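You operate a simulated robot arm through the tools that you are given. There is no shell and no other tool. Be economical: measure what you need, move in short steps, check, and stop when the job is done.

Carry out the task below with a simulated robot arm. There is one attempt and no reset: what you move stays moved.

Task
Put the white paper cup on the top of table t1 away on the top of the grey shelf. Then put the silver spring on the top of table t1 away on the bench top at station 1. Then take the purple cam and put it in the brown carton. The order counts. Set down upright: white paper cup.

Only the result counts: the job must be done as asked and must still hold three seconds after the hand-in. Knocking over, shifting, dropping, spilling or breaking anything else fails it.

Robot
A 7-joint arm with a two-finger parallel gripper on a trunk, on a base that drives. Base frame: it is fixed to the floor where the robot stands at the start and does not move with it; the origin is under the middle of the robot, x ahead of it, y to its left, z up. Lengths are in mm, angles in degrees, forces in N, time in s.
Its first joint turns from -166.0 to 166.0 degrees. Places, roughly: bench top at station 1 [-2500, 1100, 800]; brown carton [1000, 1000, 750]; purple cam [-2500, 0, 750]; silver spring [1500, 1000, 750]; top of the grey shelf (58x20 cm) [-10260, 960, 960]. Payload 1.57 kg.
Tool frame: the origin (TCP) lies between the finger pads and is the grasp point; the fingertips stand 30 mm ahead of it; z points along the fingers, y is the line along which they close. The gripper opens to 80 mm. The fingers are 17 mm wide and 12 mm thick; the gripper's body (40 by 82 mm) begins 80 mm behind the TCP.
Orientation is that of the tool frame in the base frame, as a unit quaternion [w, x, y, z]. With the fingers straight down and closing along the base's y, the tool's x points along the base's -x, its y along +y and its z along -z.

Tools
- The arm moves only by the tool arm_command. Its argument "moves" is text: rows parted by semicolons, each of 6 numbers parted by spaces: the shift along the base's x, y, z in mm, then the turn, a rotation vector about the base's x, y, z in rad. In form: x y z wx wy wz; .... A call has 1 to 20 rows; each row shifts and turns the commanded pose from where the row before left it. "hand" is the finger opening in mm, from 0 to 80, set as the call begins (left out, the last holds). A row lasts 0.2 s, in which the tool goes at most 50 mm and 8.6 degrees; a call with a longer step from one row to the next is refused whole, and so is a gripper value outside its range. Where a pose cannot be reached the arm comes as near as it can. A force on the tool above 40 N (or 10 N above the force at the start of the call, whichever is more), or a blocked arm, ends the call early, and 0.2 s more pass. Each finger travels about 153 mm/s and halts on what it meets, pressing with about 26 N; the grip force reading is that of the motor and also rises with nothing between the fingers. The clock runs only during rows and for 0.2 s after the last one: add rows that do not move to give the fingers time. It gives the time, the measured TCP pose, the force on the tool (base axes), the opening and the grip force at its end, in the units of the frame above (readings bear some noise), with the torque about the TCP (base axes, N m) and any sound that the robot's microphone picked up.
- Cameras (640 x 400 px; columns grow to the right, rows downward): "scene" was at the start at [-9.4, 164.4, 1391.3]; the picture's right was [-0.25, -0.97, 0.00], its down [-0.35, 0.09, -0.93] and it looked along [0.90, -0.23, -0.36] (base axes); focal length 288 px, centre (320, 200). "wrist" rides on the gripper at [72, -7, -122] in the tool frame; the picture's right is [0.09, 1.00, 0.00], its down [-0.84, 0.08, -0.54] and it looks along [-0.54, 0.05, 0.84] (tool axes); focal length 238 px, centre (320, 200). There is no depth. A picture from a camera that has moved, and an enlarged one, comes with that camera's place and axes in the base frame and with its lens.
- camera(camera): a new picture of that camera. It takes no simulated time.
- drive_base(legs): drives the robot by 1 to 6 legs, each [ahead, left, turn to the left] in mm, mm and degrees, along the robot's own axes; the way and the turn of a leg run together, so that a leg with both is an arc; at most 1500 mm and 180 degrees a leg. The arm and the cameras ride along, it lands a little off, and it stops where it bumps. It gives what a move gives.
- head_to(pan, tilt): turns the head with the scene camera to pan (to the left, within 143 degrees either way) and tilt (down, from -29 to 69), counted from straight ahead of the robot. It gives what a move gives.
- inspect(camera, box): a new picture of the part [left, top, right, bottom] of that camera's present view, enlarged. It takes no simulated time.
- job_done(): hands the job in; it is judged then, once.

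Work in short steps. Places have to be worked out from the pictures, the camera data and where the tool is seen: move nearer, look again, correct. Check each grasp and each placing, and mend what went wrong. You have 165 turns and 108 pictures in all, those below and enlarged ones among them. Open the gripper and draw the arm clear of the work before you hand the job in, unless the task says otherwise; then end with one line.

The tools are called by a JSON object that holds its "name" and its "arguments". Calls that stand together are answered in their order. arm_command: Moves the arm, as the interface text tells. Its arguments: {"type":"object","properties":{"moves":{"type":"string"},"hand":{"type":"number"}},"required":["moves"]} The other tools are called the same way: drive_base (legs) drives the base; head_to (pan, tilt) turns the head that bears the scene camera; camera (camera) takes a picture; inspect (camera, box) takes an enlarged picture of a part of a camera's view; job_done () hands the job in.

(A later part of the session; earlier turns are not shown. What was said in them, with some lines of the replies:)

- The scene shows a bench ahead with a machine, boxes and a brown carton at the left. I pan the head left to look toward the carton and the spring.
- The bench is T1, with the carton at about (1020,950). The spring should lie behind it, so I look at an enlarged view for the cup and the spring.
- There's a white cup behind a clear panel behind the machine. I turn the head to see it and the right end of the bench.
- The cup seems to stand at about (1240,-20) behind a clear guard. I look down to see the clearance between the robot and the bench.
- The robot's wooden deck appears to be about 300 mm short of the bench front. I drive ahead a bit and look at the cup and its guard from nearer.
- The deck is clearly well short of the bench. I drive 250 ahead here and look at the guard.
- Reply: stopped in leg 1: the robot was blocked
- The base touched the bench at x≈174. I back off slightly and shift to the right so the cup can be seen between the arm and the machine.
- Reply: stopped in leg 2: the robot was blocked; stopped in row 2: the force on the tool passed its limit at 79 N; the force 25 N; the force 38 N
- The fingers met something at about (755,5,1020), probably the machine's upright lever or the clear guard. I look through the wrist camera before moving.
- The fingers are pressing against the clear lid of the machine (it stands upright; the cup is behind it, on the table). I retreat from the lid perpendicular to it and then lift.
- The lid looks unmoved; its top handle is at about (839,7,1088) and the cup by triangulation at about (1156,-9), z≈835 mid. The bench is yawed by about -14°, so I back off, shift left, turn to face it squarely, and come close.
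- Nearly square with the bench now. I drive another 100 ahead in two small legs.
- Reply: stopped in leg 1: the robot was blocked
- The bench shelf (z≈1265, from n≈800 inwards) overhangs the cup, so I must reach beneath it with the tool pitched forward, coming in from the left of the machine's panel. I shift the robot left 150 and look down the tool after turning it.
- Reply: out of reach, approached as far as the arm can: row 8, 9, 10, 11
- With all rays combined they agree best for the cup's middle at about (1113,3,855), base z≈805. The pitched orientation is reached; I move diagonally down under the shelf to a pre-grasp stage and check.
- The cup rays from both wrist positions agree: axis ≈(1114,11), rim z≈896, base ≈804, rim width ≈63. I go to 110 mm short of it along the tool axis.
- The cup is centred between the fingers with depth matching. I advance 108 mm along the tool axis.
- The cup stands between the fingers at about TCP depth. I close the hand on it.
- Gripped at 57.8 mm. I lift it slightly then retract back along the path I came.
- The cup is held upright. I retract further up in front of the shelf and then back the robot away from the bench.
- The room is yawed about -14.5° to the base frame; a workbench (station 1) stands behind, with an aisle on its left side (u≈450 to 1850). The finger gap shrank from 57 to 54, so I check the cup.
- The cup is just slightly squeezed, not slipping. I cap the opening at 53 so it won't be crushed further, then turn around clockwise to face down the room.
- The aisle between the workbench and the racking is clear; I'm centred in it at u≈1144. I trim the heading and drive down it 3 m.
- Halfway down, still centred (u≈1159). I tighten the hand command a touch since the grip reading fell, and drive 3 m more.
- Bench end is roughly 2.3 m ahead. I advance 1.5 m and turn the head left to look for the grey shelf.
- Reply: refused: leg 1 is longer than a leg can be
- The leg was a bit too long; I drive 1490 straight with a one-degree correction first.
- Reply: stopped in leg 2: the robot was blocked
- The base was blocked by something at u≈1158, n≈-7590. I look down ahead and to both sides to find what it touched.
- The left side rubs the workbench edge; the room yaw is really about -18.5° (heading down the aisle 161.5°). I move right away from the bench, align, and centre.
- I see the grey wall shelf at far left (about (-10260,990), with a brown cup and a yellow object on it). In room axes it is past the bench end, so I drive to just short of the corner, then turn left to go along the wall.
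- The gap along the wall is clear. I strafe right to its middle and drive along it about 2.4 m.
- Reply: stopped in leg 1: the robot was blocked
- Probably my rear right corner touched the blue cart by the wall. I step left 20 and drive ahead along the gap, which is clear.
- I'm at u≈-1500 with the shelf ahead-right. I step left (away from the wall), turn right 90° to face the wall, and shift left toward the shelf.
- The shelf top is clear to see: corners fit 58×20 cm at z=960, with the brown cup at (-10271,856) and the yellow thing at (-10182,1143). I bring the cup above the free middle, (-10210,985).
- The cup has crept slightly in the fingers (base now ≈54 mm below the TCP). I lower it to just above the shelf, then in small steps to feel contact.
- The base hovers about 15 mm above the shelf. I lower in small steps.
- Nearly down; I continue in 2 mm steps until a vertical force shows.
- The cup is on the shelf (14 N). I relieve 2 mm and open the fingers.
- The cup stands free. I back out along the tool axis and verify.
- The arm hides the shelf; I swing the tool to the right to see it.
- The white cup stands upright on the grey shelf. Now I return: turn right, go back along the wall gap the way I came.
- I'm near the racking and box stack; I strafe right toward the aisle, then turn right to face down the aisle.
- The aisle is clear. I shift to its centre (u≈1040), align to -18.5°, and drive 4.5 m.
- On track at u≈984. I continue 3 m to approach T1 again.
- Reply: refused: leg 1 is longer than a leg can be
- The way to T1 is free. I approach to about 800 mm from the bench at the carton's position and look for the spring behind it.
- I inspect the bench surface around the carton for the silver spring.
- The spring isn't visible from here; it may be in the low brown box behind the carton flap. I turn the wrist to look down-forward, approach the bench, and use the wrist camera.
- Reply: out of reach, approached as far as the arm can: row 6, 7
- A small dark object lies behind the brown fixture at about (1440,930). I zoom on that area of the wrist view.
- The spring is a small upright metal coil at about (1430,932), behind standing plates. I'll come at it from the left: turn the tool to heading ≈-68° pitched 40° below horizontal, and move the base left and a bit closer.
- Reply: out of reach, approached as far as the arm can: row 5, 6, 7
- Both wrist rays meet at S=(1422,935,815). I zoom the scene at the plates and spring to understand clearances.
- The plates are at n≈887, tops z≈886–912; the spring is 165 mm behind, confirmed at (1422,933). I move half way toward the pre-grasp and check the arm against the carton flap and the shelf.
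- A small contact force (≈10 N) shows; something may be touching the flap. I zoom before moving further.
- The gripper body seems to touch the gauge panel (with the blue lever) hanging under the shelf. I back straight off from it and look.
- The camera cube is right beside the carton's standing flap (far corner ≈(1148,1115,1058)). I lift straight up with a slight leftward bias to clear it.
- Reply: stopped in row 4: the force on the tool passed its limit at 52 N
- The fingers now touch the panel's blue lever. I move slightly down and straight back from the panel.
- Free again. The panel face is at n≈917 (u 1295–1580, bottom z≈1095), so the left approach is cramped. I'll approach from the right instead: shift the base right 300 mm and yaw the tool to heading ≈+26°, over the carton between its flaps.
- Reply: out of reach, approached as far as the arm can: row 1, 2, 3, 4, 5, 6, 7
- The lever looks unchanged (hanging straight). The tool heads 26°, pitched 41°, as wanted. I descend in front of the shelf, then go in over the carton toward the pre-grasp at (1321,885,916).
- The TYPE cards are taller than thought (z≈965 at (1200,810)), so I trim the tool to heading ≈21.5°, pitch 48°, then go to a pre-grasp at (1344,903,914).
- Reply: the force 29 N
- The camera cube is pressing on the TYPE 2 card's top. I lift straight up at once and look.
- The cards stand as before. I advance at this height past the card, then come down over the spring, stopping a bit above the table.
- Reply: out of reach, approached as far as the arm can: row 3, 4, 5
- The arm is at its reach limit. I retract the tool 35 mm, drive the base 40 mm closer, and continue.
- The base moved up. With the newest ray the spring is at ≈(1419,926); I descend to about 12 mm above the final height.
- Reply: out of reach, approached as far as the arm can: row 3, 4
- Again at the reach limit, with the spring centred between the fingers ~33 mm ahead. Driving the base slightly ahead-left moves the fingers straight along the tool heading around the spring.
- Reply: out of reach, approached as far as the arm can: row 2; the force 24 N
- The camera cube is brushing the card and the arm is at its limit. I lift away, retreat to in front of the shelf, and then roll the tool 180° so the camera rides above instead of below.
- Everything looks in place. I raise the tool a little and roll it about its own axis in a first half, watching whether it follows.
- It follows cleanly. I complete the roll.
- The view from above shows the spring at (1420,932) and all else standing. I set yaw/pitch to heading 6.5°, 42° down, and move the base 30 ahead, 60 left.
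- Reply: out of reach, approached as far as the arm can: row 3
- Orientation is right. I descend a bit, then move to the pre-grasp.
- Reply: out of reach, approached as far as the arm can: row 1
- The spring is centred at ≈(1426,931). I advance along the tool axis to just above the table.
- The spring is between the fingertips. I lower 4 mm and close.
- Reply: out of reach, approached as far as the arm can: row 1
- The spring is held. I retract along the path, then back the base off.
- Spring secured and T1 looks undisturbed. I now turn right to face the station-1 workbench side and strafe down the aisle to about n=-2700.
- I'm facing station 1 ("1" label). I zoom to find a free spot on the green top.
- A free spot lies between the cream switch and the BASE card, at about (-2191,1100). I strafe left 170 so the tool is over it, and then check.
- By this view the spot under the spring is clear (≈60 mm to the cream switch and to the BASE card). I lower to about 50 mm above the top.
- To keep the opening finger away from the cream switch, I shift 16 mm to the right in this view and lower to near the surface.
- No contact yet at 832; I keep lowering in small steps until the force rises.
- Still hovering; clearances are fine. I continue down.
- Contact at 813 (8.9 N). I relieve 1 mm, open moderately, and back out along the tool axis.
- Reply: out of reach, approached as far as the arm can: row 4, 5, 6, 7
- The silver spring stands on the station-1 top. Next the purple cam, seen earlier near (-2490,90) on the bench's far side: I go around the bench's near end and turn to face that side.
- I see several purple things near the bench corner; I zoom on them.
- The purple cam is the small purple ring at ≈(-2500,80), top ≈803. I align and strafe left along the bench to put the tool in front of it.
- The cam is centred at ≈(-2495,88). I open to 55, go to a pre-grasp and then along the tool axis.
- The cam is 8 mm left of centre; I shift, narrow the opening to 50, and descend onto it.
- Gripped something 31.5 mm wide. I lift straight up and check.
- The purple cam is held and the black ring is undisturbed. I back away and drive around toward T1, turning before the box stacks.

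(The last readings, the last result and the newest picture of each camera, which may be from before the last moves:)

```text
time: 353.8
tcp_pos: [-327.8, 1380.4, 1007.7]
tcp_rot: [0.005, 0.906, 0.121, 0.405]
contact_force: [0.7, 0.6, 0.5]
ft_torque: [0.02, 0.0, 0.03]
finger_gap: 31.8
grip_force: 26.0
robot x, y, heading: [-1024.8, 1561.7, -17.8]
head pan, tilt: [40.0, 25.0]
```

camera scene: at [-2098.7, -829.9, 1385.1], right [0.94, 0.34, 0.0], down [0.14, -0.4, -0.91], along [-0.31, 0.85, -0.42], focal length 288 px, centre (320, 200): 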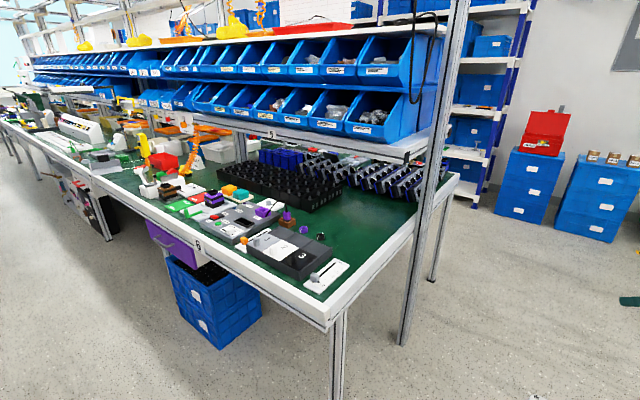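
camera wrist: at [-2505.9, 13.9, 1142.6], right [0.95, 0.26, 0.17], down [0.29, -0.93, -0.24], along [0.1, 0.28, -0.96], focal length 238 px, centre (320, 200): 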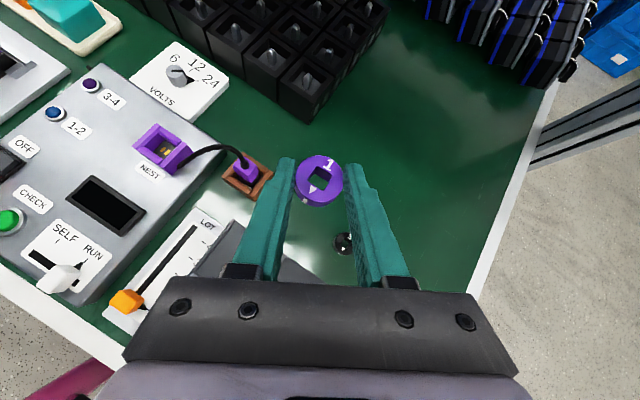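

Now facing T1. I pitch the tool down to ~75° and raise it, then drive ahead to bring it before the carton.

{"name": "arm_command", "arguments": {"moves": "0 0 30 -0.0187 0.1427 0;0 0 30 -0.0187 0.1427 0;0 0 0 -0.0187 0.1427 0;0 0 0 -0.0187 0.1427 0"}}

{"name": "drive_base", "arguments": {"legs": [[1200, 0, -0.7]]}}

{"name": "head_to", "arguments": {"pan": 0, "tilt": 30}}

{"name": "camera", "arguments": {"camera": "scene"}}

```text
time: 354.8
tcp_pos: [-329.1, 1381.8, 1068.6]
tcp_rot: [0.003, 0.983, 0.133, 0.128]
contact_force: [-0.6, -0.6, -0.7]
ft_torque: [-0.02, -0.02, -0.02]
finger_gap: 31.7
grip_force: 25.8
robot x, y, heading: [-1024.7, 1567.2, -17.8]
head pan, tilt: [40.0, 25.0]
```

```text
time: 360.8
tcp_pos: [793.7, 992.5, 1067.3]
tcp_rot: [0.005, 0.984, 0.122, 0.127]
contact_force: [0.0, -0.8, 0.1]
ft_torque: [0.03, 0.01, 0.01]
finger_gap: 31.8
grip_force: 25.9
robot x, y, heading: [100.5, 1193.5, -19.0]
head pan, tilt: [40.0, 25.0]
```

```text
time: 361.9
tcp_pos: [793.5, 991.7, 1067.3]
tcp_rot: [0.005, 0.984, 0.122, 0.128]
contact_force: [0.6, 0.0, -1.1]
ft_torque: [0.05, 0.0, -0.03]
finger_gap: 31.7
grip_force: 26.7
robot x, y, heading: [103.8, 1188.9, -18.8]
head pan, tilt: [0.0, 30.0]
```

```text
8 pictures are left
camera scene: at [154.3, 1372.2, 1377.1], right [-0.32, -0.95, 0.0], down [-0.47, 0.16, -0.87], along [0.82, -0.28, -0.5], focal length 288 px, centre (320, 200)
```

scene: 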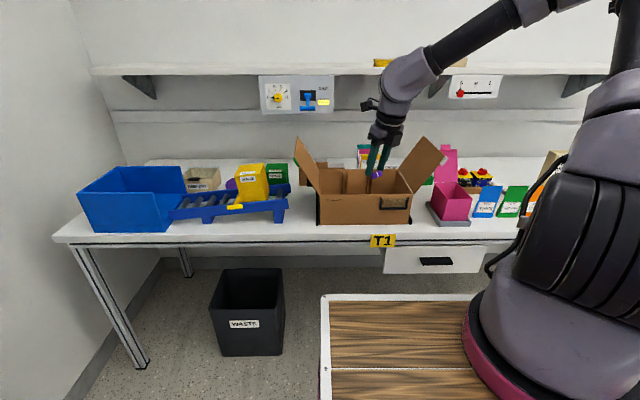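

The tool is lined up with the carton. I drive 160 ahead so it's over the carton and look down with the wrist camera.

{"name": "drive_base", "arguments": {"legs": [[175, 0, 0]]}}

{"name": "camera", "arguments": {"camera": "wrist"}}

```text
time: 363.4
tcp_pos: [960.6, 936.3, 1068.2]
tcp_rot: [0.005, 0.984, 0.123, 0.127]
contact_force: [0.1, 0.5, -0.3]
ft_torque: [0.0, 0.05, 0.04]
finger_gap: 31.9
grip_force: 26.1
robot x, y, heading: [266.0, 1131.2, -18.6]
head pan, tilt: [0.0, 30.0]
```

```text
7 pictures are left
camera wrist: at [995.2, 956.8, 1204.0], right [0.33, -0.94, 0.06], down [-0.9, -0.29, 0.32], along [-0.28, -0.16, -0.95], focal length 238 px, centre (320, 200)
```

wrist: 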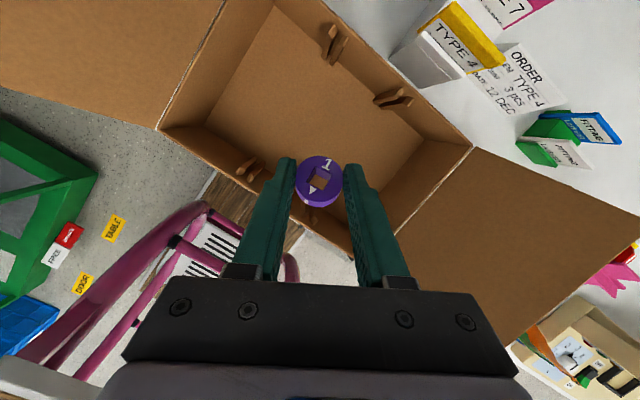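

The carton's centre is ≈(982,930), rim z≈930. I move over it and lower the cam in to near the floor.

{"name": "arm_command", "arguments": {"moves": "13 -3 -20 0 0 0;13 -3 -30 0 0 0;0 0 -40 0 0 0;0 0 -40 0 0 0;0 0 -40 0 0 0;0 0 -30 0 0 0"}}

{"name": "camera", "arguments": {"camera": "wrist"}}

```text
time: 364.8
tcp_pos: [984.7, 930.3, 867.1]
tcp_rot: [0.005, 0.984, 0.122, 0.129]
contact_force: [0.0, -0.6, 0.0]
ft_torque: [-0.01, 0.02, 0.0]
finger_gap: 31.8
grip_force: 26.9
robot x, y, heading: [269.0, 1131.3, -18.8]
head pan, tilt: [0.0, 30.0]
```

```text
6 pictures are left
camera wrist: at [1021.0, 950.4, 1004.0], right [0.33, -0.94, 0.06], down [-0.9, -0.29, 0.32], along [-0.28, -0.16, -0.95], focal length 238 px, centre (320, 200)
```

wrist: 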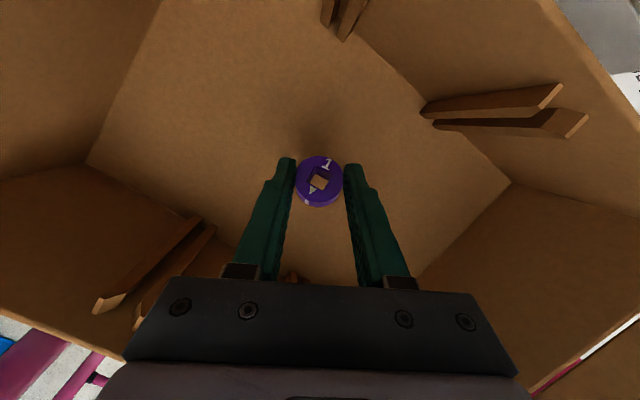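

Well inside and clear of the inner posts. I lower gently toward the carton floor.

{"name": "arm_command", "arguments": {"moves": "0 0 -8 0 0 0;0 0 -6 0 0 0"}}

{"name": "arm_command", "arguments": {"moves": "0 0 -4 0 0 0"}}

{"name": "arm_command", "arguments": {"moves": "0 0 -4 0 0 0"}}

{"name": "arm_command", "arguments": {"moves": "0 0 -3 0 0 0"}}

```text
time: 365.4
tcp_pos: [986.0, 929.8, 854.4]
tcp_rot: [0.004, 0.984, 0.123, 0.128]
contact_force: [-0.6, 0.7, -0.6]
ft_torque: [0.01, 0.01, -0.01]
finger_gap: 32.2
grip_force: 25.7
robot x, y, heading: [264.0, 1133.8, -18.8]
head pan, tilt: [0.0, 30.0]
```

```text
time: 365.8
tcp_pos: [985.4, 929.5, 850.7]
tcp_rot: [0.004, 0.984, 0.122, 0.128]
contact_force: [-2.5, -0.2, 11.5]
ft_torque: [-0.03, 0.02, 0.02]
finger_gap: 31.6
grip_force: 26.8
robot x, y, heading: [266.9, 1135.7, -18.8]
head pan, tilt: [0.0, 30.0]
```

```text
time: 366.2
tcp_pos: [986.4, 929.2, 845.5]
tcp_rot: [0.005, 0.984, 0.123, 0.13]
contact_force: [2.0, -2.9, 18.8]
ft_torque: [-0.07, -0.19, -0.03]
finger_gap: 32.3
grip_force: 26.3
robot x, y, heading: [265.1, 1134.9, -18.7]
head pan, tilt: [0.0, 30.0]
```

```text
time: 366.6
tcp_pos: [985.6, 929.6, 843.4]
tcp_rot: [0.005, 0.984, 0.123, 0.129]
contact_force: [1.1, -3.4, 19.0]
ft_torque: [-0.11, -0.2, -0.06]
finger_gap: 32.0
grip_force: 25.7
robot x, y, heading: [265.8, 1134.0, -19.0]
head pan, tilt: [0.0, 30.0]
```

The cam is on the carton floor (≈19 N). I ease up a few millimetres, open gently, then rise.

{"name": "arm_command", "arguments": {"moves": "0 0 4 0 0 0;0 0 2 0 0 0"}}

{"name": "arm_command", "arguments": {"moves": "0 0 0 0 0 0;0 0 0 0 0 0;0 0 0 0 0 0", "hand": 52}}

{"name": "arm_command", "arguments": {"moves": "0 0 30 0 0 0;0 0 40 0 0 0;0 0 40 0 0 0;0 0 45 0 0 0;0 0 45 0 0 0"}}

{"name": "camera", "arguments": {"camera": "wrist"}}

```text
time: 367.2
tcp_pos: [985.0, 931.4, 848.4]
tcp_rot: [0.004, 0.984, 0.122, 0.128]
contact_force: [0.0, 0.4, 0.4]
ft_torque: [-0.03, -0.02, 0.03]
finger_gap: 32.0
grip_force: 25.6
robot x, y, heading: [267.9, 1133.2, -18.8]
head pan, tilt: [0.0, 30.0]
```

```text
time: 368.0
tcp_pos: [986.3, 931.0, 848.7]
tcp_rot: [0.005, 0.984, 0.122, 0.128]
contact_force: [0.2, 0.5, 0.8]
ft_torque: [0.01, 0.0, 0.03]
finger_gap: 52.0
grip_force: 0.1
robot x, y, heading: [267.7, 1135.7, -18.8]
head pan, tilt: [0.0, 30.0]
```

```text
time: 369.2
tcp_pos: [985.1, 928.8, 1049.7]
tcp_rot: [0.004, 0.984, 0.123, 0.128]
contact_force: [0.5, 0.2, -0.3]
ft_torque: [0.03, 0.03, 0.01]
finger_gap: 52.2
grip_force: 0.1
robot x, y, heading: [270.2, 1135.0, -18.7]
head pan, tilt: [0.0, 30.0]
```

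```text
5 pictures are left
camera wrist: at [1020.8, 950.4, 1185.6], right [0.33, -0.94, 0.06], down [-0.9, -0.29, 0.32], along [-0.28, -0.16, -0.95], focal length 238 px, centre (320, 200)
```

wrist: 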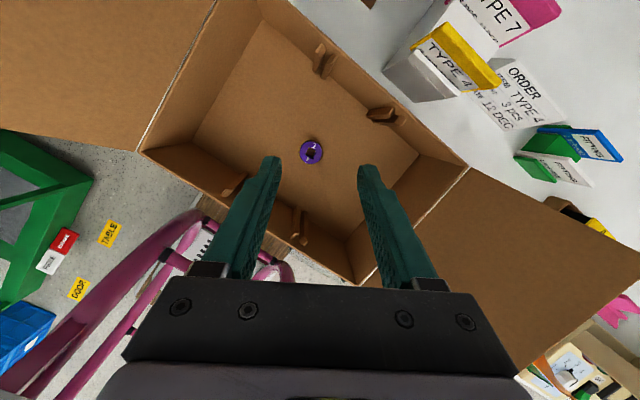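

The purple cam lies on the carton floor. I raise the tool, back the robot off clear of the bench, and take a last look.

{"name": "arm_command", "arguments": {"moves": "0 0 40 0 0 0;0 0 30 0 0 0", "hand": 80}}

{"name": "drive_base", "arguments": {"legs": [[-500, 0, 0]]}}

{"name": "camera", "arguments": {"camera": "scene"}}

```text
time: 369.8
tcp_pos: [985.0, 929.3, 1119.1]
tcp_rot: [0.004, 0.984, 0.123, 0.127]
contact_force: [1.2, -0.6, -1.0]
ft_torque: [0.01, 0.02, 0.02]
finger_gap: 80.0
grip_force: 0.2
robot x, y, heading: [267.8, 1133.6, -19.0]
head pan, tilt: [0.0, 30.0]
```

```text
time: 372.7
tcp_pos: [513.5, 1093.7, 1118.8]
tcp_rot: [0.005, 0.984, 0.125, 0.128]
contact_force: [-0.4, 0.3, 0.1]
ft_torque: [0.01, 0.02, -0.02]
finger_gap: 79.9
grip_force: 0.1
robot x, y, heading: [-205.6, 1296.5, -18.7]
head pan, tilt: [0.0, 30.0]
```

```text
4 pictures are left
camera scene: at [-153.7, 1476.3, 1377.1], right [-0.32, -0.95, 0.0], down [-0.47, 0.16, -0.87], along [0.82, -0.28, -0.5], focal length 288 px, centre (320, 200)
```

scene: 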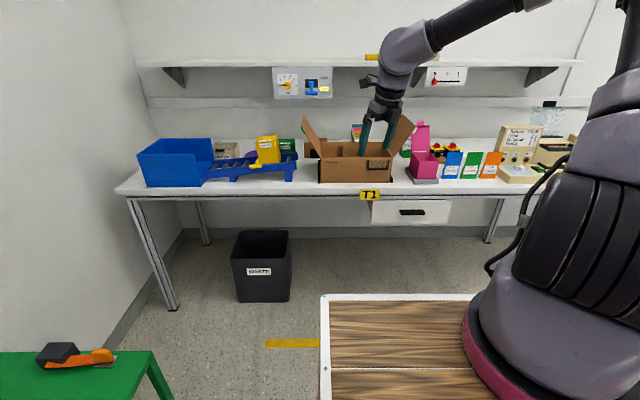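

All three items are in place, the gripper is open, and the arm is clear of the work. I hand the job in.

{"name": "job_done", "arguments": {}}

```text
The job is handed in.
```

I put the cup upright on the grey shelf, the spring on the station 1 bench top and the purple cam in the brown carton, in that order. On the way the robot bumped the T1 bench, the machine's clear lid, the blue panel lever, a TYPE 2 card, the long workbench and probably the blue cart. I saw no displacement in later pictures of the lid, lever and card, but did not check the cart or that workbench afterwards.
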